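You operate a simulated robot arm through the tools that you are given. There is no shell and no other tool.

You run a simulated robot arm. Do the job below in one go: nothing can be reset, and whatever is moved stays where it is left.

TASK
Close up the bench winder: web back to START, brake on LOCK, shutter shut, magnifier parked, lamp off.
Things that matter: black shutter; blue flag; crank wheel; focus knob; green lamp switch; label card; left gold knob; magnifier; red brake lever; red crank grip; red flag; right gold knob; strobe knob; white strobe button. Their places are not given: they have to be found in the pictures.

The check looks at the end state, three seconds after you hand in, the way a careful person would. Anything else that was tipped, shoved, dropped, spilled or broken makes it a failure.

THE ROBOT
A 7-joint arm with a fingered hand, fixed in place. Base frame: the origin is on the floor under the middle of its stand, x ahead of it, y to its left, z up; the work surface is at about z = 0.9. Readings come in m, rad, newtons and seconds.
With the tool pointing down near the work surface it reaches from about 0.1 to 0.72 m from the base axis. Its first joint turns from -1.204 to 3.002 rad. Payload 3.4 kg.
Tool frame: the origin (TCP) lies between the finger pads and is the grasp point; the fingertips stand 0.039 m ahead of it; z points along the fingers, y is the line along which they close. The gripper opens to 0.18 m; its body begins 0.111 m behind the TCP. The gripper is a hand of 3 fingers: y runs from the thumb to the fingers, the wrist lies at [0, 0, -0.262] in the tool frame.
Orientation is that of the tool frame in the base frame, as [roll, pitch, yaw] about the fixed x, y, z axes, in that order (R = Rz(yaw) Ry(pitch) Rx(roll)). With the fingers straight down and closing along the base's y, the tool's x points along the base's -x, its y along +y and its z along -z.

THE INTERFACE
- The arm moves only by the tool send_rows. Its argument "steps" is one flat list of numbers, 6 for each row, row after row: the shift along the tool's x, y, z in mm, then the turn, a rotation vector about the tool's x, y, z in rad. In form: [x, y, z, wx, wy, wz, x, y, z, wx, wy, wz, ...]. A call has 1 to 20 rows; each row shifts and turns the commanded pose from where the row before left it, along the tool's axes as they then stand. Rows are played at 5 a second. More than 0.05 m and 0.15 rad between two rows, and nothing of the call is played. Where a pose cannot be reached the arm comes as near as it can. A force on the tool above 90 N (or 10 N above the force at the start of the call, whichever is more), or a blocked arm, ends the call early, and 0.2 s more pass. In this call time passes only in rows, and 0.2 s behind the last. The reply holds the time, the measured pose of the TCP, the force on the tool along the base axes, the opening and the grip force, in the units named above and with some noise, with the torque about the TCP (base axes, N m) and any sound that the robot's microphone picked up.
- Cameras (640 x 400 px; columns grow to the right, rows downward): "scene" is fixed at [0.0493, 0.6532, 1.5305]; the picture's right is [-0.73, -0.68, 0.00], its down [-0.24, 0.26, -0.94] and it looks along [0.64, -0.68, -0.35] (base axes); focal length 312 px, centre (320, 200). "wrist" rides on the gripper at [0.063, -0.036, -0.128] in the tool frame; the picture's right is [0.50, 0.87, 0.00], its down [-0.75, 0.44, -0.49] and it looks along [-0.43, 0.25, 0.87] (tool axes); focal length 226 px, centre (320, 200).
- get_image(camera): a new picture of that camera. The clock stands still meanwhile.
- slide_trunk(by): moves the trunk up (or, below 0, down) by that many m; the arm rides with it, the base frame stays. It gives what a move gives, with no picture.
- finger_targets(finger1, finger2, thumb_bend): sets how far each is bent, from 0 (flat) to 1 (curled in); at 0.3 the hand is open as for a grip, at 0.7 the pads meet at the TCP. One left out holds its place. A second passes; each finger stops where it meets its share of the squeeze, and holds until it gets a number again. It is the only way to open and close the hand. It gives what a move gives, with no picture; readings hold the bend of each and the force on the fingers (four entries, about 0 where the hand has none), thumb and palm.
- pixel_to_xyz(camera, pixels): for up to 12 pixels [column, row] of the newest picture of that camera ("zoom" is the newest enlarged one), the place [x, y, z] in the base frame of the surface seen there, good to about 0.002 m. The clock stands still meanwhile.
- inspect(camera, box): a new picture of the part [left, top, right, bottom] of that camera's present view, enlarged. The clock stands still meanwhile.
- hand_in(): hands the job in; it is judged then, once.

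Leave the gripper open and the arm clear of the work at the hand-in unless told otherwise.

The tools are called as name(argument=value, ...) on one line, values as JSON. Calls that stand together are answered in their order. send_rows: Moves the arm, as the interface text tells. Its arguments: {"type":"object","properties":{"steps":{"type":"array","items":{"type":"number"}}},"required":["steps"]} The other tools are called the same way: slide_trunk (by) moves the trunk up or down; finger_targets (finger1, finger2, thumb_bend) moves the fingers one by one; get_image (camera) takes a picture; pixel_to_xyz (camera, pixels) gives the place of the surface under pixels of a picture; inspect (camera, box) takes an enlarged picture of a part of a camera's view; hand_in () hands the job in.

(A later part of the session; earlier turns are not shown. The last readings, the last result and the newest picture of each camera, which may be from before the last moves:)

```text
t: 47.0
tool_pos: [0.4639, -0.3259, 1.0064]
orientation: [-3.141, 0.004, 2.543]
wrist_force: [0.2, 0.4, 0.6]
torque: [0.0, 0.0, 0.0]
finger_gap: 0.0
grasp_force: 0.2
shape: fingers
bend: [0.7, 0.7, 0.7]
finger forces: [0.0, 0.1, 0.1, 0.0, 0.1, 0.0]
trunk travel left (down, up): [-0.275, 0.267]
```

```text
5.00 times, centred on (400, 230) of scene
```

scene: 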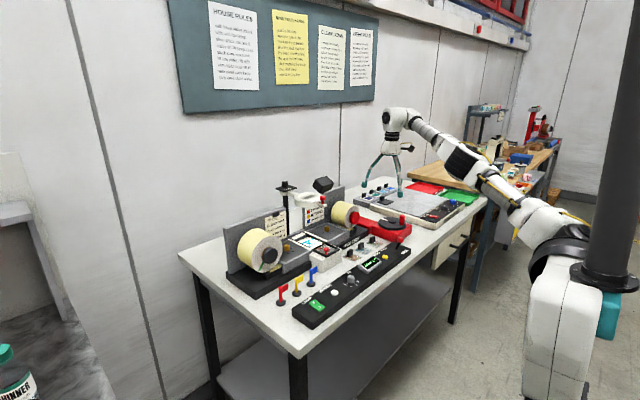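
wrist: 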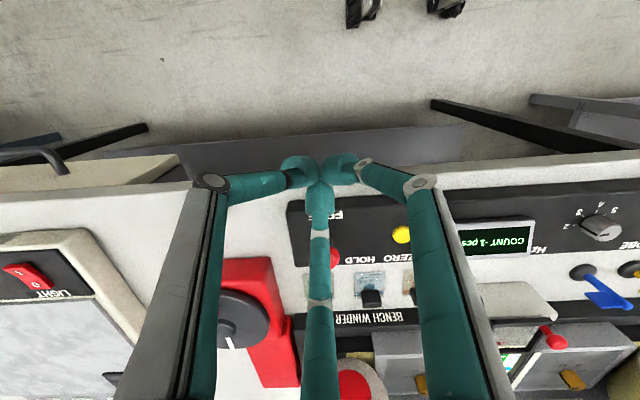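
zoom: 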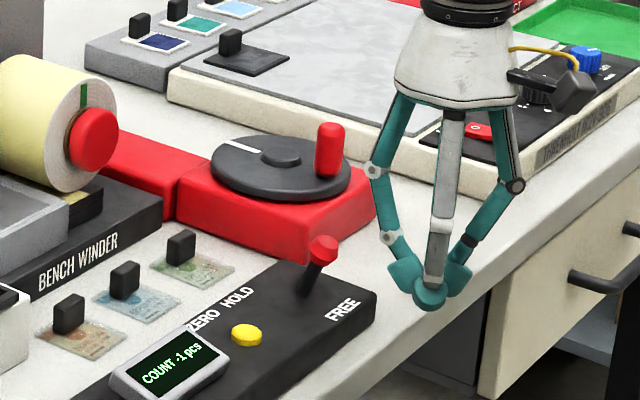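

The fist stands right in front of the lever. I push along +x: first 40 mm to just before contact, and then 20 mm in 5 mm rows.

send_rows(steps=[-16.5, 11.3, 0, 0, 0, 0, -16.5, 11.3, 0, 0, 0, 0, -4.1, 2.8, 0, 0, 0, 0, -4.1, 2.8, 0, 0, 0, 0, -4.1, 2.8, 0, 0, 0, 0, -4.1, 2.8, 0, 0, 0, 0, 0, 0, 0, 0, 0, 0])

inspect(camera="scene", box=[350, 190, 450, 270])

```text
t: 48.6
tool_pos: [0.5238, -0.3275, 1.0086]
orientation: [-3.141, 0.002, 2.541]
wrist_force: [-2.3, 0.4, 0.4]
torque: [0.01, 0.04, -0.03]
finger_gap: 0.0002
grasp_force: 1.6
shape: fingers
bend: [0.7, 0.7, 0.7]
finger forces: [0.0, 3.7, 0.1, 0.1, 0.0, 0.0]
trunk travel left (down, up): [-0.275, 0.267]
```

```text
5.00 times, centred on (400, 230) of scene
```

zoom: 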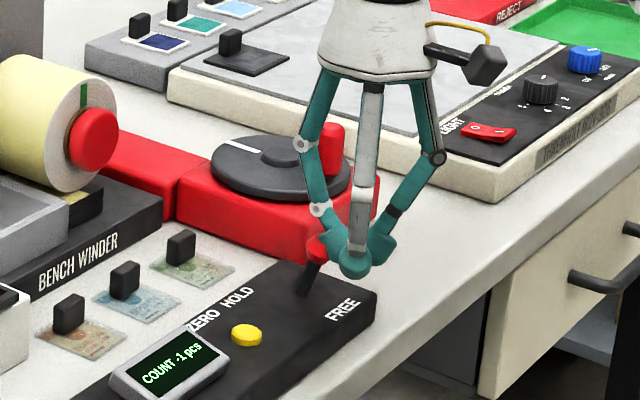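

Contact: finger 2 reads 3.7 N and the lever starts to move. I push 20 mm further.

send_rows(steps=[-4.1, 2.8, 0, 0, 0, 0, -4.1, 2.8, 0, 0, 0, 0, -4.1, 2.8, 0, 0, 0, 0, -4.1, 2.8, 0, 0, 0, 0, 0, 0, 0, 0, 0, 0])

inspect(camera="scene", box=[350, 190, 450, 270])

```text
t: 49.8
tool_pos: [0.5442, -0.3281, 1.0084]
orientation: [-3.14, 0.0, 2.544]
wrist_force: [-0.1, 0.5, 0.1]
torque: [-0.01, 0.03, -0.01]
finger_gap: 0.0
grasp_force: 0.1
shape: fingers
bend: [0.7, 0.7, 0.7]
finger forces: [0.0, 0.1, 0.0, 0.0, 0.0, 0.1]
trunk travel left (down, up): [-0.275, 0.267]
```

```text
5.00 times, centred on (400, 230) of scene
```

zoom: 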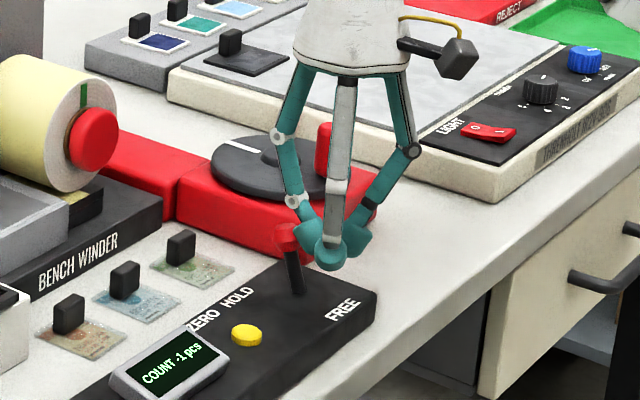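

The lever snapped over (force dropped to zero). I back off 60 mm, rise, and look at it closely.

send_rows(steps=[16.5, -11.3, 0, 0, 0, 0, 16.5, -11.3, 0, 0, 0, 0, 16.5, -11.3, 0, 0, 0, 0, 0, 0, -40, 0, 0, 0, 0, 0, -40, 0, 0, 0, 0, 0, -40, 0, 0, 0, 0, 0, 0, 0, 0, 0])

get_image(camera="wrist")

inspect(camera="scene", box=[370, 210, 430, 260])

```text
t: 51.4
tool_pos: [0.4852, -0.3266, 1.1306]
orientation: [-3.141, 0.0, 2.542]
wrist_force: [0.0, 0.6, 0.1]
torque: [0.03, 0.05, 0.01]
finger_gap: 0.0001
grasp_force: 0.0
shape: fingers
bend: [0.7, 0.7, 0.7]
finger forces: [0.1, 0.1, 0.0, 0.0, 0.0, 0.0]
trunk travel left (down, up): [-0.275, 0.267]
```

```text
taken
```

wrist: 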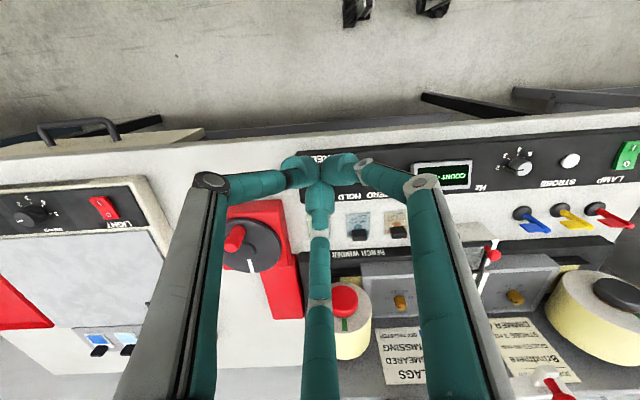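

```text
8.00 times, centred on (400, 235) of scene
```

zoom: 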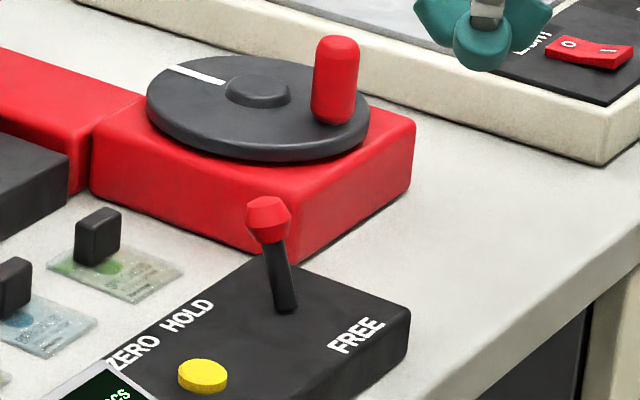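

The lever now leans the other way. I measure its head, base, and any lettering near it, and take a view with the hand moved aside.

pixel_to_xyz(camera="zoom", pixels=[[268, 220], [272, 205], [278, 265], [286, 300], [185, 315], [357, 335], [250, 270]])

send_rows(steps=[0, -40, 0, 0, 0, 0, 0, -40, 0, 0, 0, 0, 20, -20, 0, 0, 0, 0, 0, 0, 0, 0, 0, 0])

get_image(camera="wrist")

```text
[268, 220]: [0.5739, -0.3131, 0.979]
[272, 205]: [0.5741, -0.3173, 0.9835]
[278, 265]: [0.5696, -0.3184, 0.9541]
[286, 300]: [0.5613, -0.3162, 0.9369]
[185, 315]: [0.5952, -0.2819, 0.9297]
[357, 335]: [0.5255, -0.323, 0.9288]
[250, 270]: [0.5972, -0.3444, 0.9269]
```

```text
t: 52.4
tool_pos: [0.4108, -0.3977, 1.1285]
orientation: [-3.139, 0.001, 2.544]
wrist_force: [-0.2, -0.3, -0.3]
torque: [-0.02, 0.01, 0.0]
finger_gap: 0.0
grasp_force: 0.1
shape: fingers
bend: [0.7, 0.7, 0.7]
finger forces: [0.0, 0.0, 0.1, 0.1, 0.0, 0.1]
trunk travel left (down, up): [-0.275, 0.267]
```

```text
taken
```

wrist: 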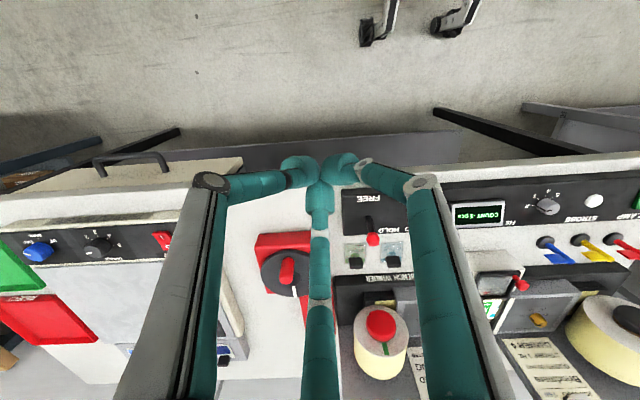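

The head is now about 2 cm beyond the base, mirror-like to FREE. I zoom on it from this side to look for the LOCK lettering.

inspect(camera="wrist", box=[335, 180, 415, 270])

inspect(camera="scene", box=[300, 210, 420, 320])

```text
4.44 times, centred on (375, 225) of wrist
```

zoom: 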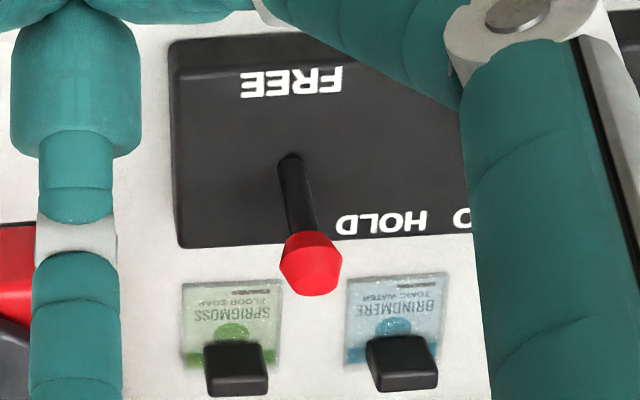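

```text
3.64 times, centred on (360, 265) of scene
```

zoom: 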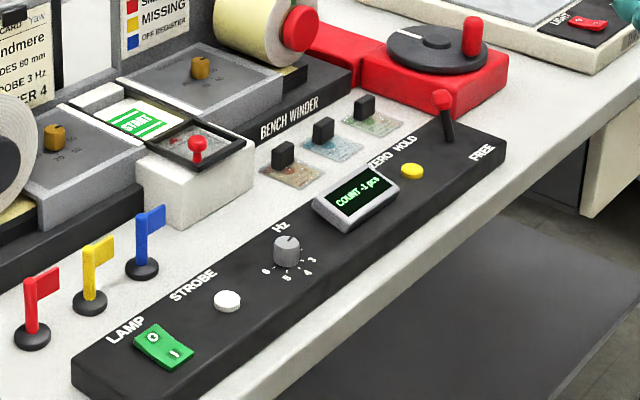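

Only FREE and HOLD are printed; the lever is at the end opposite FREE, which I take as LOCK. Next the magnifier, since it hangs above the shutter. I move to about (0.45,-0.05,1.25) to look for a park mark.

send_rows(steps=[20.6, 38.6, -15.2, 0, 0, 0, 20.6, 38.6, -15.2, 0, 0, 0, 20.6, 38.6, -15.2, 0, 0, 0, 20.6, 38.6, -15.2, 0, 0, 0, 20.6, 38.6, -15.2, 0, 0, 0, 20.6, 38.6, -15.2, 0, 0, 0, 20.6, 38.6, -15.2, 0, 0, 0, 20.6, 38.6, -15.2, 0, 0, 0, 0, 0, 0, 0, 0, 0])

get_image(camera="wrist")

inspect(camera="scene", box=[225, 165, 365, 265])

```text
t: 54.4
tool_pos: [0.448, -0.051, 1.2501]
orientation: [-3.141, 0.001, 2.543]
wrist_force: [0.0, 0.1, -0.2]
torque: [-0.03, 0.05, 0.04]
finger_gap: 0.0002
grasp_force: 0.0
shape: fingers
bend: [0.7, 0.7, 0.7]
finger forces: [0.0, 0.0, 0.1, 0.0, 0.0, 0.0]
trunk travel left (down, up): [-0.275, 0.267]
```

```text
taken
```

wrist: 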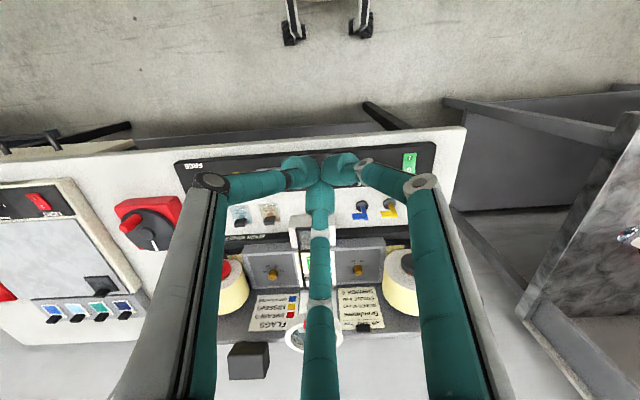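

```text
4.00 times, centred on (295, 215) of scene
```

zoom: 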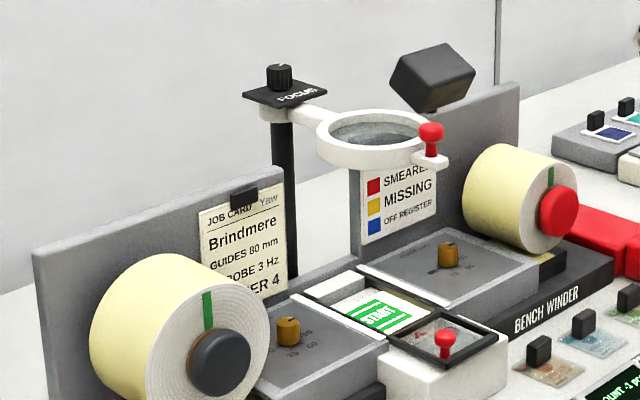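

The magnifier ring is hidden behind a finger here. I move 0.1 m to the right and zoom in on the magnifier and its post.

send_rows(steps=[-28, -41, 0, 0, 0, 0, -28, -41, 0, 0, 0, 0, 0, 0, 0, 0, 0, 0])

get_image(camera="wrist")

inspect(camera="wrist", box=[330, 290, 430, 400])

```text
t: 55.2
tool_pos: [0.4474, -0.1499, 1.2496]
orientation: [-3.139, 0.002, 2.543]
wrist_force: [-0.8, -0.3, 0.2]
torque: [-0.01, 0.02, 0.02]
finger_gap: 0.0
grasp_force: 0.0
shape: fingers
bend: [0.7, 0.7, 0.7]
finger forces: [0.0, 0.0, 0.0, 0.0, 0.0, 0.0]
trunk travel left (down, up): [-0.275, 0.267]
```

```text
taken
```

wrist: 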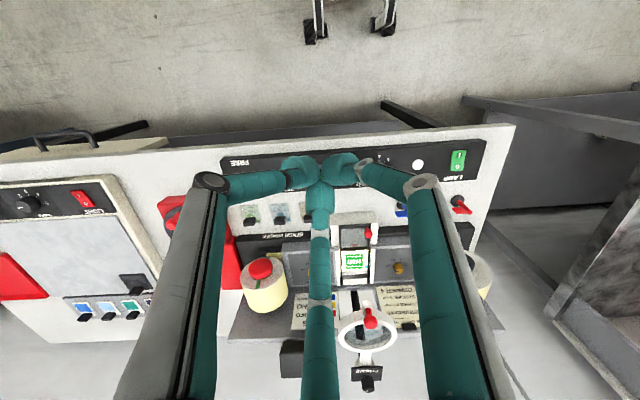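

```text
3.64 times, centred on (380, 345) of wrist
```

zoom: 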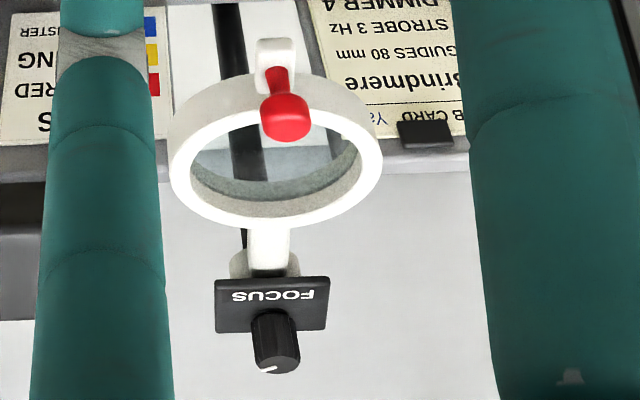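

No park mark is seen on it. I measure the ring, knob stem, tab, and post, and the lamp head beside it.

pixel_to_xyz(camera="zoom", pixels=[[283, 105], [280, 78], [275, 48], [265, 60], [180, 160], [375, 150], [270, 210], [267, 245], [270, 305], [235, 60], [300, 60], [275, 365]])

inspect(camera="scene", box=[270, 170, 350, 220])

pixel_to_xyz(camera="zoom", pixels=[[425, 215], [422, 255], [425, 285], [300, 280], [300, 210], [200, 230], [130, 170], [425, 100], [490, 100], [350, 120], [400, 170], [110, 260]])

```text
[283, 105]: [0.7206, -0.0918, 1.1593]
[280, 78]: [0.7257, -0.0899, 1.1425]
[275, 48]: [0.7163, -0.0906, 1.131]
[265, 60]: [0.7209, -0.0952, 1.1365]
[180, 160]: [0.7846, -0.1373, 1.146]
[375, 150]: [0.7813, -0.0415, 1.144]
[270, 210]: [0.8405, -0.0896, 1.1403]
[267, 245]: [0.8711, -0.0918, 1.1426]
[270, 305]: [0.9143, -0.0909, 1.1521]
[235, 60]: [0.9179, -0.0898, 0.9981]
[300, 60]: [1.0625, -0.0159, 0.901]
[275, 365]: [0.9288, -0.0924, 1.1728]
```

```text
8.00 times, centred on (310, 195) of scene
```

zoom: 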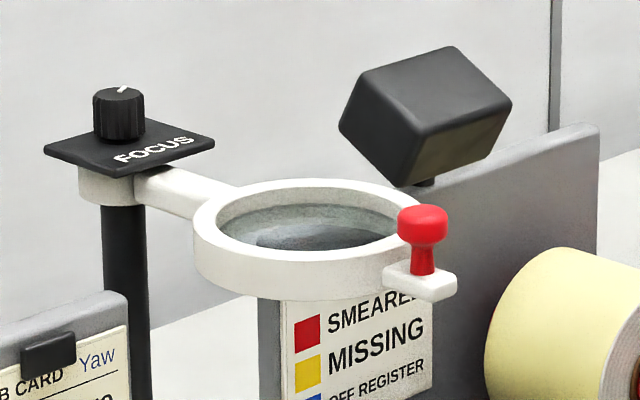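

```text
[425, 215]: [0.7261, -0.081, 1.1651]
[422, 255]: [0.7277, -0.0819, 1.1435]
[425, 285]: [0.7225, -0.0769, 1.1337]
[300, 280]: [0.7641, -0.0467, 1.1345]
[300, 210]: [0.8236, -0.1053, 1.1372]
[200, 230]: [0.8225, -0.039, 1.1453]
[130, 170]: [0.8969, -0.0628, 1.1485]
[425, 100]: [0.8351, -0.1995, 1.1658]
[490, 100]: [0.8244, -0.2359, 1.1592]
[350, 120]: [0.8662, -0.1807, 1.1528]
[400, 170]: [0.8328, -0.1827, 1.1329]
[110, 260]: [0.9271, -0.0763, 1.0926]
```

The lamp head (z 1.13–1.18) stands right of the ring, so the park side must be the left (+y). The ring turns on the post at (0.919,-0.091). I raise the trunk 0.2 m for reach at this height.

slide_trunk(by=0.2)

get_image(camera="scene")

pixel_to_xyz(camera="scene", pixels=[[236, 236], [262, 218], [283, 209], [268, 235], [313, 207], [333, 192], [285, 182], [255, 232]])

```text
t: 57.3
tool_pos: [0.4478, -0.1501, 1.4495]
orientation: [-3.14, 0.002, 2.544]
wrist_force: [0.5, -0.8, 0.2]
torque: [-0.04, -0.01, 0.01]
finger_gap: 0.0
grasp_force: 0.1
shape: fingers
bend: [0.7, 0.7, 0.7]
finger forces: [0.0, 0.1, 0.0, 0.0, 0.0, 0.0]
trunk travel left (down, up): [-0.475, 0.067]
```

```text
taken
```

scene: 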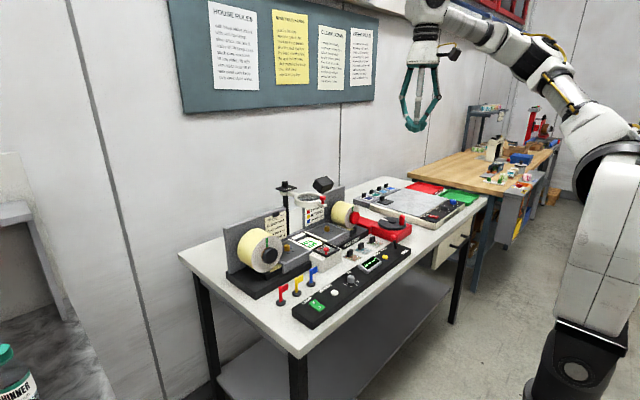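

```text
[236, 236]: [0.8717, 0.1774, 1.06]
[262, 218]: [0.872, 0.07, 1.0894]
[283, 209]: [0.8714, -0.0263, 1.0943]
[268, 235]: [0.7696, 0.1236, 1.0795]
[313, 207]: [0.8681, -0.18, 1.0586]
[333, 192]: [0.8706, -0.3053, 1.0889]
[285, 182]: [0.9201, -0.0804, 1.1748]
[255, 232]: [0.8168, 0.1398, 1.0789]
```

The left plate tops out at z 1.094 and the left roll at about 1.08, so the ring (z 1.12–1.15) clears them. I go to (0.70,-0.20,1.15), right-front of the ring, with the fist tips at about z 1.11.

send_rows(steps=[-26.2, 11.2, 33.3, 0, 0, 0, -26.2, 11.2, 33.3, 0, 0, 0, -26.2, 11.2, 33.3, 0, 0, 0, -26.2, 11.2, 33.3, 0, 0, 0, -26.2, 11.2, 33.3, 0, 0, 0, -26.2, 11.2, 33.3, 0, 0, 0, -26.2, 11.2, 33.3, 0, 0, 0, -26.2, 11.2, 33.3, 0, 0, 0, -26.2, 11.2, 33.3, 0, 0, 0, 0, 0, 0, 0, 0, 0])

get_image(camera="wrist")

inspect(camera="scene", box=[260, 120, 380, 240])

```text
t: 59.5
tool_pos: [0.7008, -0.2016, 1.1513]
orientation: [-3.141, 0.003, 2.543]
wrist_force: [0.1, 0.3, -0.1]
torque: [0.02, -0.01, 0.01]
finger_gap: 0.0
grasp_force: 0.0
shape: fingers
bend: [0.7, 0.7, 0.7]
finger forces: [0.0, 0.0, 0.0, 0.0, 0.1, 0.1]
trunk travel left (down, up): [-0.475, 0.067]
```

```text
taken
```

wrist: 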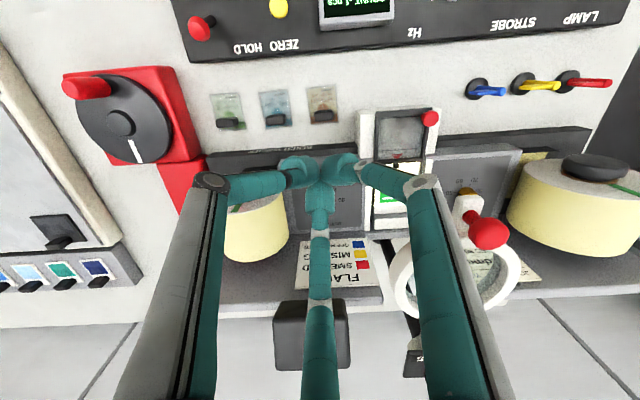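

```text
3.33 times, centred on (320, 180) of scene
```

zoom: 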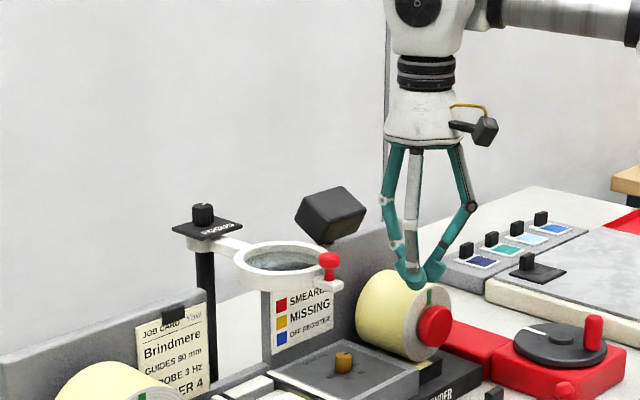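

The fist is beside the ring with the lamp head behind. I approach the ring's right-front side at (0.729,-0.156) and push gently through the first 10° to the left, then check the force and picture.

send_rows(steps=[1.25, 26.8, 0, 0, 0, 0, 1.25, 26.8, 0, 0, 0, 0, 6.6, 5.8, 0, 0, 0, 0, 6.6, 5.8, 0, 0, 0, 0, 6.6, 5.8, 0, 0, 0, 0, 6.6, 5.8, 0, 0, 0, 0, 0, 0, 0, 0, 0, 0])

inspect(camera="scene", box=[260, 150, 380, 240])

get_image(camera="wrist")

```text
t: 61.1
tool_pos: [0.719, -0.1194, 1.1507]
orientation: [-3.138, 0.002, 2.545]
wrist_force: [-0.2, -0.2, 0.6]
torque: [0.01, 0.0, -0.03]
finger_gap: 0.0
grasp_force: 0.8
shape: fingers
bend: [0.7, 0.7, 0.7]
finger forces: [0.0, 1.0, 0.0, 0.1, 0.0, 0.0]
trunk travel left (down, up): [-0.475, 0.067]
```

```text
4.44 times, centred on (320, 195) of scene
```

zoom: 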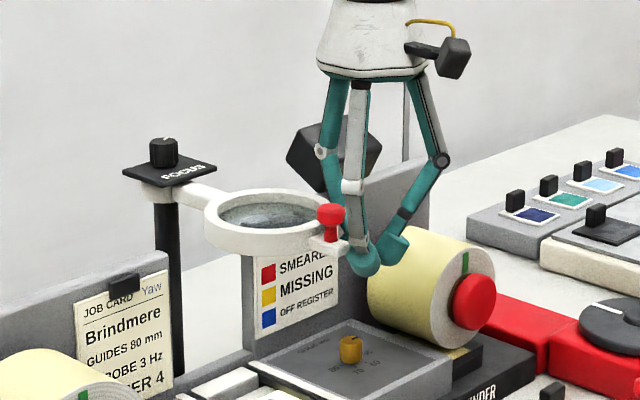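

```text
taken
```

wrist: 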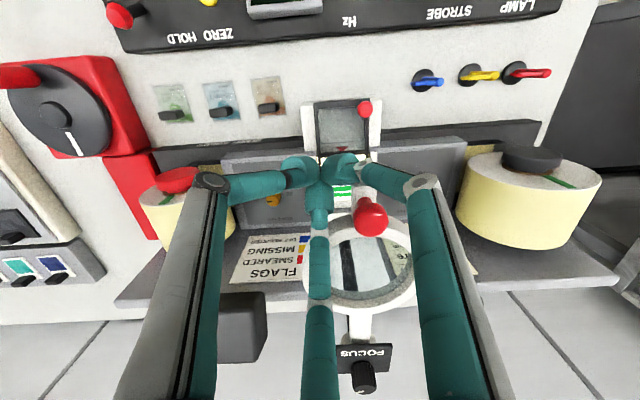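

It swings freely (1 N on finger 2). I continue along the arc, 10° to 50°, with half-size rows.

send_rows(steps=[10.8, 13.7, 0, 0, 0, 0, 10.8, 13.7, 0, 0, 0, 0, 8.3, 15.4, 0, 0, 0, 0, 8.3, 15.4, 0, 0, 0, 0, 5.5, 16.6, 0, 0, 0, 0, 5.5, 16.6, 0, 0, 0, 0, 2.5, 17.2, 0, 0, 0, 0, 2.5, 17.2, 0, 0, 0, 0, 0, 0, 0, 0, 0, 0])

inspect(camera="scene", box=[220, 140, 360, 250])

get_image(camera="wrist")

```text
t: 63.1
tool_pos: [0.738, 0.0037, 1.1495]
orientation: [3.138, 0.002, 2.542]
wrist_force: [-0.1, -0.2, 0.3]
torque: [-0.07, 0.01, 0.02]
finger_gap: 0.0002
grasp_force: 0.1
shape: fingers
bend: [0.7, 0.7, 0.7]
finger forces: [0.0, 0.1, 0.1, 0.0, 0.0, 0.1]
out of reach, approached as far as the arm can: row 8
trunk travel left (down, up): [-0.475, 0.067]
```

```text
3.64 times, centred on (290, 195) of scene
```

zoom: 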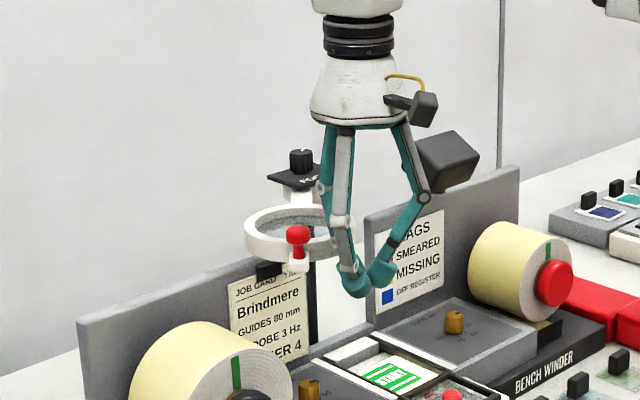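

```text
taken
```

wrist: 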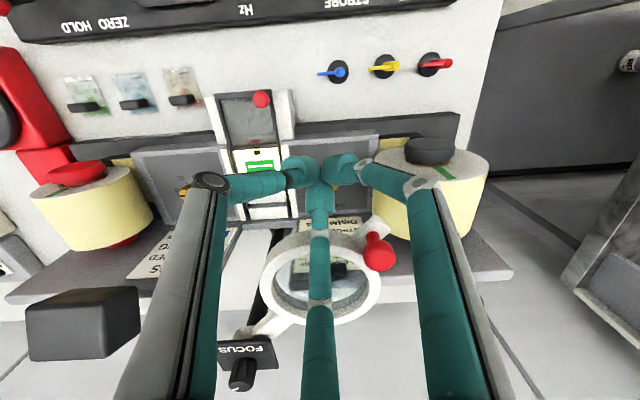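

The row ended "out of reach" at (0.738,0.004), though the ring is already about 45° to the left. I look at the whole arm to see why.

get_image(camera="scene")

pixel_to_xyz(camera="scene", pixels=[[390, 110], [420, 115], [450, 115], [480, 110], [500, 110], [530, 120], [560, 130], [590, 150], [620, 190], [380, 90], [600, 120], [610, 100]])

```text
taken
```

scene: 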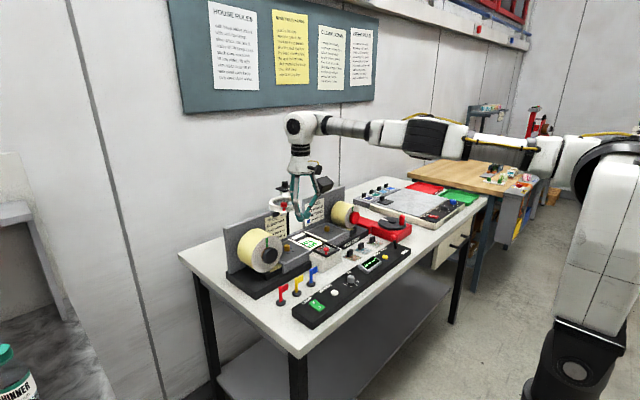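

```text
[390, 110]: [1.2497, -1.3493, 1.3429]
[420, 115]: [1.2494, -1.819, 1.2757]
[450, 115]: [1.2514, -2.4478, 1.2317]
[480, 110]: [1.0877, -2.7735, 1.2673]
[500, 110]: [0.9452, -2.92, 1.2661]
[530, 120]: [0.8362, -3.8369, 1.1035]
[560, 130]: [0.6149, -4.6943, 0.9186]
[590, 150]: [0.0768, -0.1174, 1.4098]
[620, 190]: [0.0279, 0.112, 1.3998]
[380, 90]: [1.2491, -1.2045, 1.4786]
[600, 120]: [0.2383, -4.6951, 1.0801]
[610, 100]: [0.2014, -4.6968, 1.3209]
```

I measure along the arm itself: (300,125), (345,127), (395,133), (440,138), (490,148), (545,157), (580,165).

pixel_to_xyz(camera="scene", pixels=[[300, 125], [345, 127], [395, 133], [440, 138], [490, 148], [545, 157], [580, 165], [575, 150], [605, 170], [625, 175]])

```text
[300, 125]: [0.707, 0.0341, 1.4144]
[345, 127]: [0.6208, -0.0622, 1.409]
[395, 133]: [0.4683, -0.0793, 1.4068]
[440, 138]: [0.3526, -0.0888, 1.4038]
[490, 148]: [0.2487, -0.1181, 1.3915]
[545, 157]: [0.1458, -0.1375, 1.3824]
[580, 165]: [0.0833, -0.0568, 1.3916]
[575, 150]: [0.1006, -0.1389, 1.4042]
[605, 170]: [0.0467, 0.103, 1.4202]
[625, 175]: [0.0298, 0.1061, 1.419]
```

The shoulder sits at about (0.05,-0.23,1.39) and the arm is fully stretched, so on this side I need the hand tilted forward to reach further. I back the fist off 6 cm from the ring, and tilt it 0.6 rad forward (towards the ring).

send_rows(steps=[14.2, -28, 0, 0, 0, 0, 14.2, -28, 0, 0, 0, 0, 0, 0, 0, -0.1, -0.0664, 0, 0, 0, 0, -0.1, -0.0664, 0, 0, 0, 0, -0.1, -0.0664, 0, 0, 0, 0, -0.1, -0.0664, 0, 0, 0, 0, -0.1, -0.0664, 0, 0, 0, 0, 0, 0, 0])

get_image(camera="wrist")

get_image(camera="scene")

inspect(camera="scene", box=[220, 140, 360, 250])

```text
t: 64.9
tool_pos: [0.6823, -0.0257, 1.1484]
orientation: [2.625, 0.32, 2.457]
wrist_force: [0.3, 0.2, 0.6]
torque: [-0.01, 0.03, 0.02]
finger_gap: 0.0001
grasp_force: 0.1
shape: fingers
bend: [0.7, 0.7, 0.7]
finger forces: [0.1, 0.0, 0.1, 0.0, 0.1, 0.1]
trunk travel left (down, up): [-0.475, 0.067]
```

```text
taken
```

wrist: 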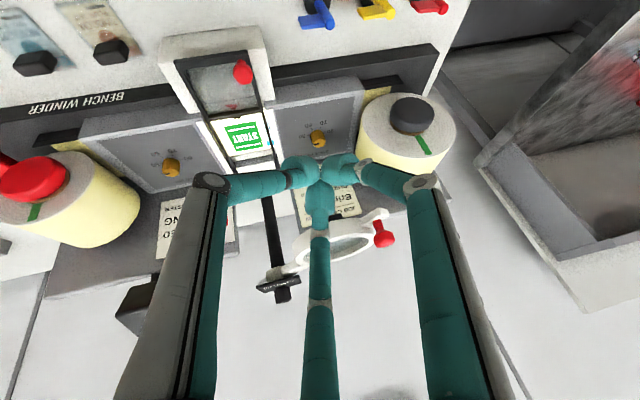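

```text
taken
```

scene: 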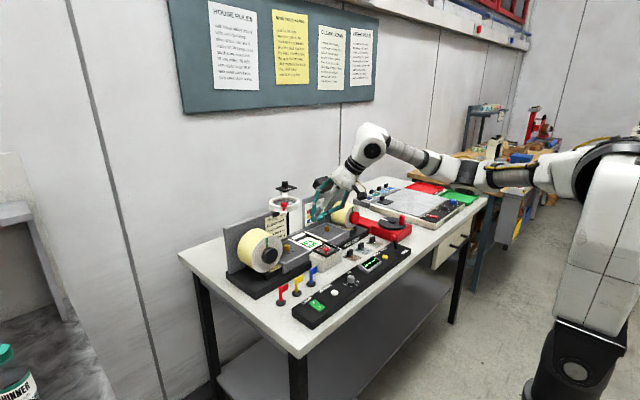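

```text
3.64 times, centred on (290, 195) of scene
```

zoom: 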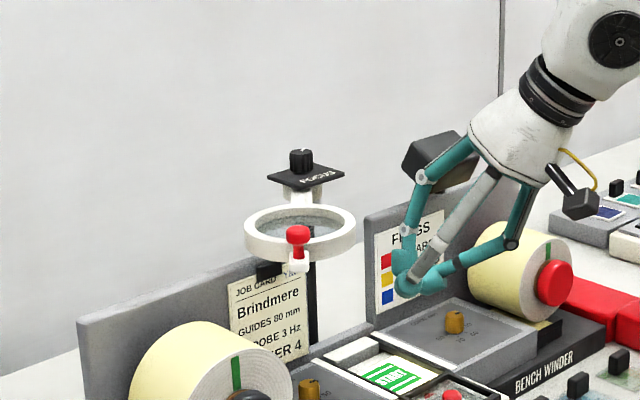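

The tilt worked. I measure where the knob, ring and arm of the magnifier are now.

pixel_to_xyz(camera="zoom", pixels=[[298, 235], [299, 262], [250, 240], [348, 240], [300, 208], [302, 193], [330, 222], [420, 285]])

```text
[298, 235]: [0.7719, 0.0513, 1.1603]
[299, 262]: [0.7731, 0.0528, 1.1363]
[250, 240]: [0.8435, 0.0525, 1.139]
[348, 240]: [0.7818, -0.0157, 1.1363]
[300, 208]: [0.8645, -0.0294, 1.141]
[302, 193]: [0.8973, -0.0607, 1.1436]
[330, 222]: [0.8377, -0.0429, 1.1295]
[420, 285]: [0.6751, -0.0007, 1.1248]
```

Knob at (0.777,0.046), so the arm stands at about 44°. I push on in an arc, from behind the ring, to about 60° first.

send_rows(steps=[-21.9, 8.2, 12.9, 0, 0, 0, -21.9, 8.2, 12.9, 0, 0, 0, -7.4, 4.3, 5.2, 0, 0, 0, 3.1, 13.5, 6.6, 0, 0, 0, 3.1, 13.5, 6.6, 0, 0, 0, 3.1, 13.5, 6.6, 0, 0, 0, 0, 0, 0, 0, 0, 0])

inspect(camera="scene", box=[220, 140, 360, 250])

get_image(camera="wrist")

```text
t: 66.5
tool_pos: [0.7627, 0.0072, 1.1479]
orientation: [2.625, 0.32, 2.456]
wrist_force: [-0.4, -0.1, -0.5]
torque: [0.0, 0.02, 0.04]
finger_gap: 0.0
grasp_force: 0.2
shape: fingers
bend: [0.7, 0.7, 0.7]
finger forces: [0.0, 0.1, 0.0, 0.0, 0.0, 0.0]
trunk travel left (down, up): [-0.475, 0.067]
```

```text
3.64 times, centred on (290, 195) of scene
```

zoom: 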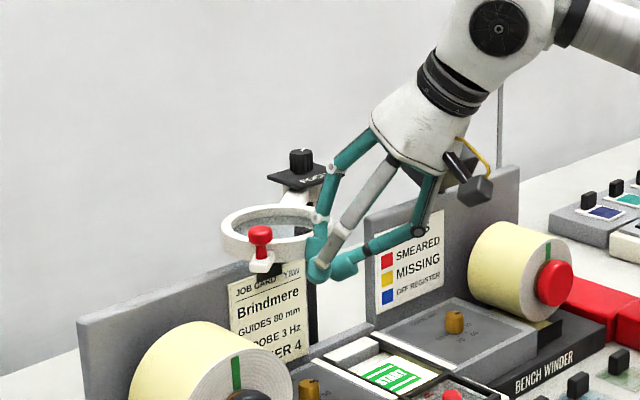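

```text
taken
```

wrist: 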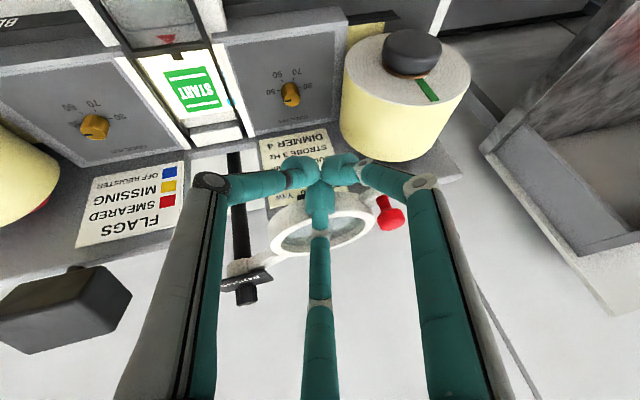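

It keeps swinging. I continue to about 80°.

send_rows(steps=[-0.2, 13.4, 7.7, 0, 0, 0, -0.2, 13.4, 7.7, 0, 0, 0, -2.5, 12.6, 8.1, 0, 0, 0, -2.5, 12.6, 8.1, 0, 0, 0, 0, 0, 0, 0, 0, 0])

inspect(camera="scene", box=[220, 140, 360, 250])

pixel_to_xyz(camera="zoom", pixels=[[235, 235], [228, 240], [240, 260]])

```text
t: 67.7
tool_pos: [0.8055, 0.0506, 1.1489]
orientation: [2.625, 0.321, 2.457]
wrist_force: [0.3, -0.6, -1.3]
torque: [-0.01, 0.01, 0.03]
finger_gap: 0.0
grasp_force: 0.1
shape: fingers
bend: [0.7, 0.7, 0.7]
finger forces: [0.1, 0.0, 0.0, 0.0, 0.1, 0.1]
trunk travel left (down, up): [-0.475, 0.067]
```

```text
3.64 times, centred on (290, 195) of scene
```

zoom: 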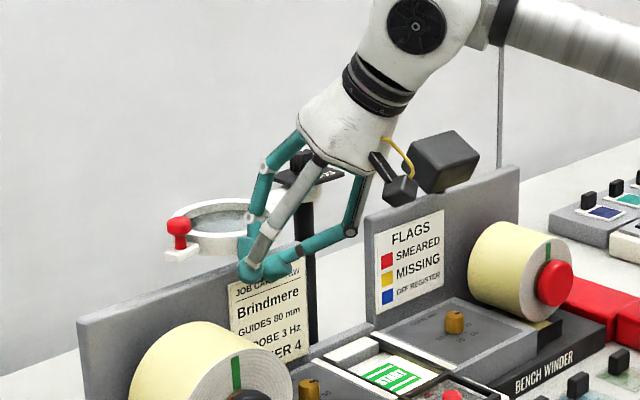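

```text
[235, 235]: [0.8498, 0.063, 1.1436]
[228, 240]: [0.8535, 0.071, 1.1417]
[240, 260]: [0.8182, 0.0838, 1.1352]
```

The knob is now at zoom (178,230), far to the left. I measure it, and the clip on the card near my fingertip.

pixel_to_xyz(camera="zoom", pixels=[[178, 230], [178, 255], [185, 222], [250, 290], [285, 272], [295, 268], [268, 275], [210, 250]])

inspect(camera="scene", box=[250, 170, 310, 230])

```text
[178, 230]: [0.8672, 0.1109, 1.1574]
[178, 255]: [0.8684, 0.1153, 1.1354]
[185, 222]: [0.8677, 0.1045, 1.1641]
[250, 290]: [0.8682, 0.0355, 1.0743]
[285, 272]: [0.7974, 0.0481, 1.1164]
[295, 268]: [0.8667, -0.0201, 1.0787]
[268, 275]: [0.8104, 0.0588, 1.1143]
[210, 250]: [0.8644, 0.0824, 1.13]
```

```text
6.67 times, centred on (280, 200) of scene
```

zoom: 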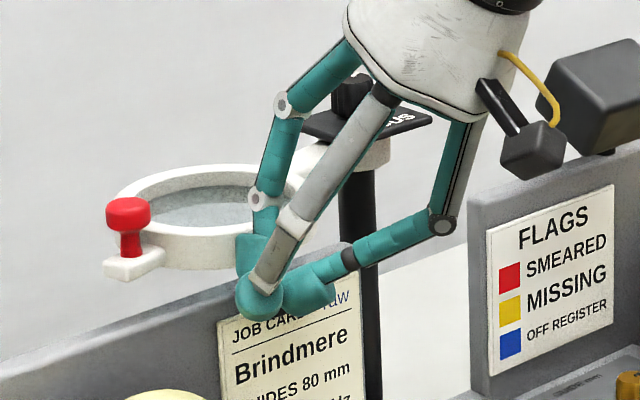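

The arm is at about 77°. I raise the fist 15 mm so that it stays clear of the card clip, then push on in small rows towards 90°.

send_rows(steps=[-4.7, 7.1, -12.4, 0, 0, 0, -2.7, 5.9, 4.4, 0, 0, 0, -2.7, 5.9, 4.4, 0, 0, 0, 0, 0, 0, 0, 0, 0])

inspect(camera="scene", box=[240, 160, 310, 230])

```text
t: 68.7
tool_pos: [0.8201, 0.0597, 1.1643]
orientation: [2.625, 0.32, 2.46]
wrist_force: [-1.9, 0.5, -0.8]
torque: [0.0, 0.06, 0.06]
finger_gap: 0.0
grasp_force: 1.4
shape: fingers
bend: [0.7, 0.7, 0.7]
finger forces: [0.1, 4.1, 0.0, 0.1, 0.0, 0.1]
trunk travel left (down, up): [-0.475, 0.067]
```

```text
5.71 times, centred on (275, 195) of scene
```

zoom: 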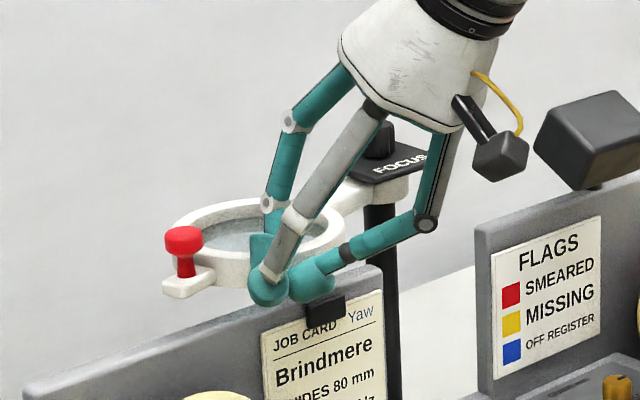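

Finger 2 reads 4.1 N now. I measure the knob again to see whether the magnifier is at its stop.

pixel_to_xyz(camera="zoom", pixels=[[183, 245], [183, 262], [190, 235], [186, 278]])

get_image(camera="wrist")

```text
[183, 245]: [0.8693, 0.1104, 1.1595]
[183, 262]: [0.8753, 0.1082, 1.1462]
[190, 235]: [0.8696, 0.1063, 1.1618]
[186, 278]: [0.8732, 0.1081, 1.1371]
```

```text
taken
```

wrist: 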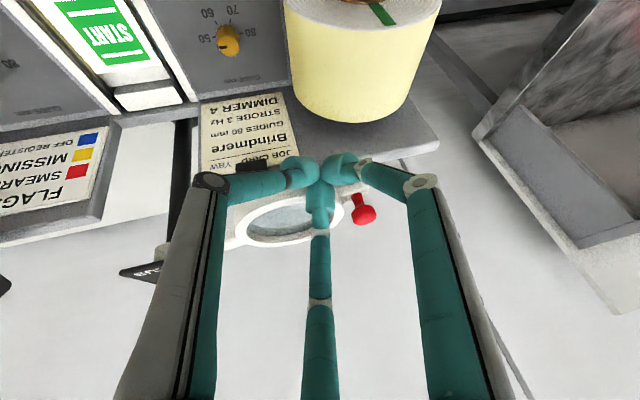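

The knob barely moved (0.873 → 0.875). I push 6 mm more to see whether the force climbs against a stop.

send_rows(steps=[-1.3, 3.0, 2.2, 0, 0, 0, -1.3, 3.0, 2.2, 0, 0, 0, 0, 0, 0, 0, 0, 0])

inspect(camera="scene", box=[240, 160, 310, 230])

pixel_to_xyz(camera="zoom", pixels=[[183, 245], [178, 245], [183, 262], [190, 235], [186, 278]])

```text
t: 69.5
tool_pos: [0.8276, 0.0635, 1.1634]
orientation: [2.624, 0.319, 2.46]
wrist_force: [-4.6, 2.6, -0.9]
torque: [0.09, 0.15, 0.07]
finger_gap: 0.0
grasp_force: 3.8
shape: fingers
bend: [0.69, 0.71, 0.69]
finger forces: [0.0, 7.6, 0.0, 0.0, 0.0, 0.0]
trunk travel left (down, up): [-0.475, 0.067]
```

```text
5.71 times, centred on (275, 195) of scene
```

zoom: 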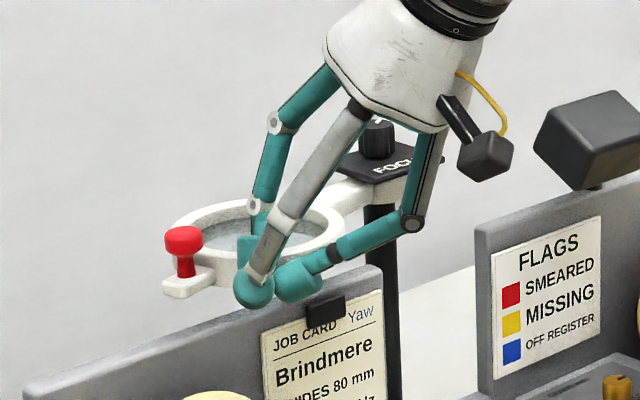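

```text
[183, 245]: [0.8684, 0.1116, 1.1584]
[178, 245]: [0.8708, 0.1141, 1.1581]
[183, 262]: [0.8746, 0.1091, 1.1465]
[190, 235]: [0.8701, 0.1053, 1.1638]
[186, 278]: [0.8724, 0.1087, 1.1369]
```

At 7.6 N it no longer moves: the magnifier is at its stop, parked to the left. I back away 10 cm and rise 10 cm, then verify it stays.

send_rows(steps=[11.2, -16.6, -13.7, 0, 0, 0, 11.2, -16.6, -13.7, 0, 0, 0, 22.3, -33.2, -27.4, 0, 0, 0, -10.4, 15.7, -27.5, 0, 0, 0, -10.4, 15.7, -27.5, 0, 0, 0, -10.4, 15.7, -27.5, 0, 0, 0, 0, 0, 0, 0, 0, 0])

inspect(camera="scene", box=[220, 140, 360, 250])

get_image(camera="wrist")

```text
t: 71.1
tool_pos: [0.7364, 0.0248, 1.263]
orientation: [2.624, 0.317, 2.458]
wrist_force: [-0.1, -0.1, 0.3]
torque: [0.0, 0.02, 0.0]
finger_gap: 0.0001
grasp_force: 0.0
shape: fingers
bend: [0.7, 0.7, 0.7]
finger forces: [0.0, 0.0, 0.0, 0.0, 0.0, 0.1]
trunk travel left (down, up): [-0.475, 0.067]
```

```text
3.64 times, centred on (290, 195) of scene
```

zoom: 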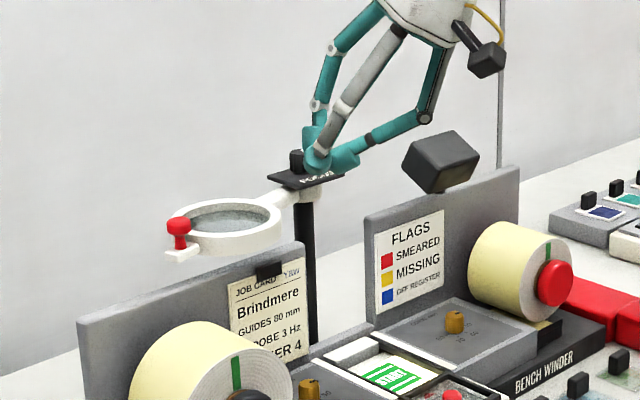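

```text
taken
```

wrist: 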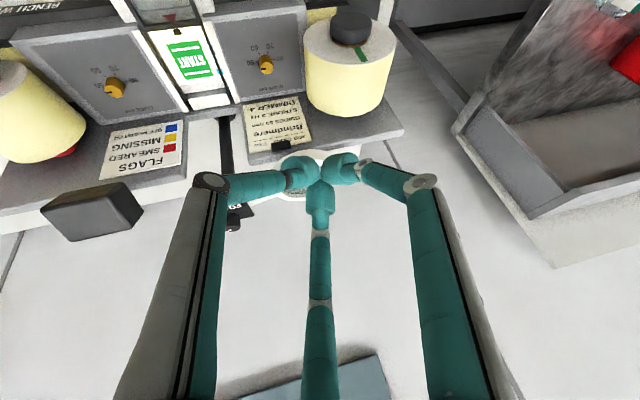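

Parked well; the card is undisturbed. Next the shutter: I retreat to about (0.60,-0.063,1.23) and take back half of the tilt.

send_rows(steps=[14.1, -35.1, -16.3, 0, 0, 0, 14.1, -35.1, -16.3, 0, 0, 0, 14.1, -35.1, -16.3, 0, 0, 0, 14.1, -35.1, -16.3, 0, 0, 0, 0, 0, 0, 0.0833, 0.0553, 0, 0, 0, 0, 0.0833, 0.0553, 0, 0, 0, 0, 0.0833, 0.0553, 0, 0, 0, 0, 0, 0, 0])

get_image(camera="wrist")

inspect(camera="scene", box=[270, 210, 360, 290])

pixel_to_xyz(camera="zoom", pixels=[[295, 250], [400, 280], [315, 300], [300, 330], [325, 240]])

```text
t: 72.9
tool_pos: [0.6, -0.0614, 1.234]
orientation: [2.891, 0.164, 2.521]
wrist_force: [-0.3, 0.5, 0.7]
torque: [0.03, -0.02, -0.05]
finger_gap: 0.0001
grasp_force: 0.1
shape: fingers
bend: [0.7, 0.7, 0.7]
finger forces: [0.1, 0.0, 0.0, 0.1, 0.0, 0.0]
trunk travel left (down, up): [-0.475, 0.067]
```

```text
taken
```

wrist: 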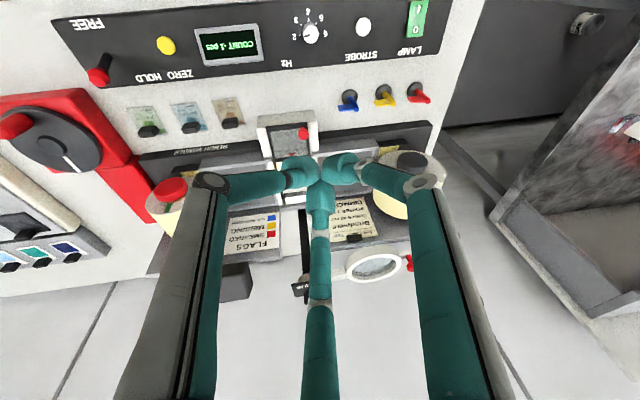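

```text
5.00 times, centred on (315, 250) of scene
```

zoom: 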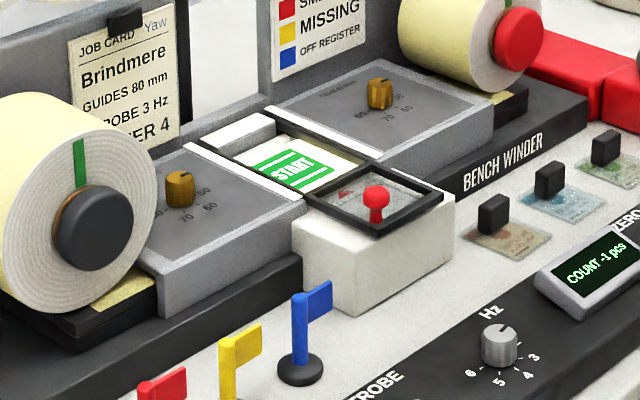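

```text
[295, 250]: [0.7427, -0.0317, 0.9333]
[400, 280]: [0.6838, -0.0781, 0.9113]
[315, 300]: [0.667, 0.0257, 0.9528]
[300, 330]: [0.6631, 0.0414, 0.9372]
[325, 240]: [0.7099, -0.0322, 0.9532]
```

The blue flag stands at about (0.665,0.035), well left of the knob line. I measure the shutter knob and frame: zoom (377,195), (377,215), frame corners.

pixel_to_xyz(camera="zoom", pixels=[[377, 197], [377, 216], [377, 190], [378, 232], [440, 195], [375, 168], [310, 195], [360, 225], [235, 125], [340, 240]])

pixel_to_xyz(camera="wrist", pixels=[[303, 133], [303, 128], [265, 140], [312, 140]])

```text
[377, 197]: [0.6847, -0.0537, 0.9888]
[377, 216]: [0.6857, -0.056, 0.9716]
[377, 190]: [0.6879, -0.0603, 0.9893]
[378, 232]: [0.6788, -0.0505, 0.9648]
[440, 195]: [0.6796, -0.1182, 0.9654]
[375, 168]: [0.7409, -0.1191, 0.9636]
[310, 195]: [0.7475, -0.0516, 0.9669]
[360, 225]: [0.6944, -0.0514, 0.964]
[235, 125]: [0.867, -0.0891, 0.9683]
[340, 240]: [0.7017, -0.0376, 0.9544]
```

```text
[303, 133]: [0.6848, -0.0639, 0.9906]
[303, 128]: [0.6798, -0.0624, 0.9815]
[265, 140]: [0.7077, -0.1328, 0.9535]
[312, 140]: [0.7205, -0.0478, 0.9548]
```

Knob centre is about (0.690,-0.062), top z 0.993; the frame must travel about 8 cm to the back. I lower the fist to (0.62,-0.065,1.016), in front of the knob.

send_rows(steps=[3.5, -9.3, 42.7, 0, 0, 0, 3.5, -9.3, 42.7, 0, 0, 0, 3.5, -9.3, 42.7, 0, 0, 0, 3.5, -9.3, 42.7, 0, 0, 0, 3.5, -9.3, 42.7, 0, 0, 0, 0, 0, 0, 0, 0, 0])

get_image(camera="wrist")

inspect(camera="scene", box=[270, 190, 380, 290])

```text
t: 74.3
tool_pos: [0.6205, -0.0652, 1.0116]
orientation: [2.89, 0.165, 2.524]
wrist_force: [-0.3, 0.4, -0.3]
torque: [0.01, -0.01, -0.05]
finger_gap: 0.0
grasp_force: 0.0
shape: fingers
bend: [0.7, 0.7, 0.7]
finger forces: [0.0, 0.0, 0.0, 0.0, 0.0, 0.0]
trunk travel left (down, up): [-0.475, 0.067]
```

```text
taken
```

wrist: 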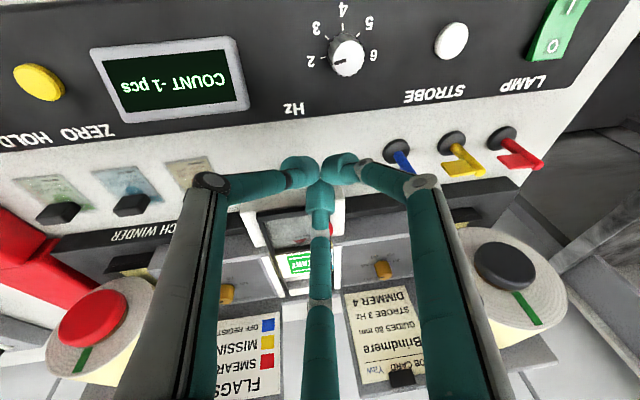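

```text
4.00 times, centred on (325, 240) of scene
```

zoom: 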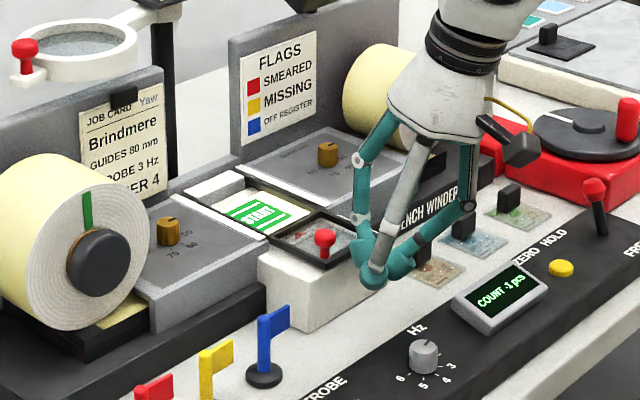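

The fist is in front of the knob with no contact. I raise 4 mm for clearance over the frame and push +x in 10 mm rows, 50 mm first.

send_rows(steps=[-0.65, 0.98, -3.8, 0, 0, 0, -8.0, 5.3, 2.74, 0, 0, 0, -8.0, 5.3, 2.74, 0, 0, 0, -8.0, 5.3, 2.74, 0, 0, 0, -8.0, 5.3, 2.74, 0, 0, 0, -8.0, 5.3, 2.74, 0, 0, 0, 0, 0, 0, 0, 0, 0])

inspect(camera="scene", box=[270, 190, 380, 290])

get_image(camera="wrist")

```text
t: 75.9
tool_pos: [0.6709, -0.0664, 1.0204]
orientation: [2.889, 0.164, 2.524]
wrist_force: [-0.4, 1.0, -0.3]
torque: [0.02, 0.01, 0.0]
finger_gap: 0.0
grasp_force: 0.4
shape: fingers
bend: [0.7, 0.7, 0.7]
finger forces: [0.1, 0.8, 0.1, 0.1, 0.0, 0.1]
trunk travel left (down, up): [-0.475, 0.067]
```

```text
4.00 times, centred on (325, 240) of scene
```

zoom: 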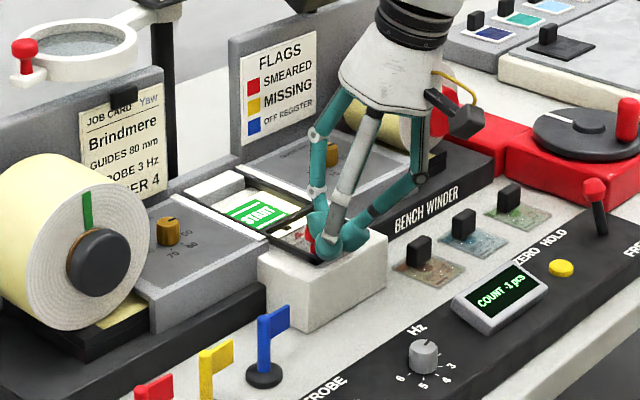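

```text
taken
```

wrist: 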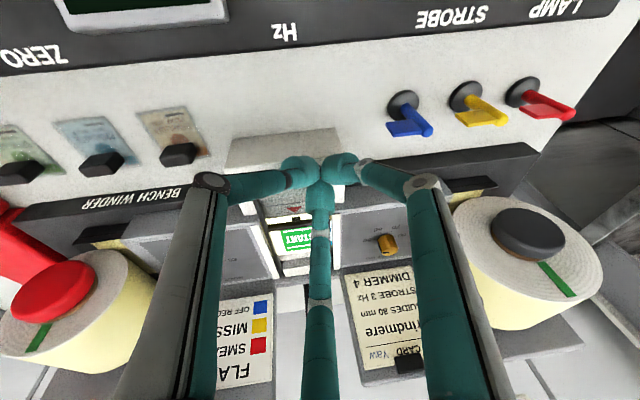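

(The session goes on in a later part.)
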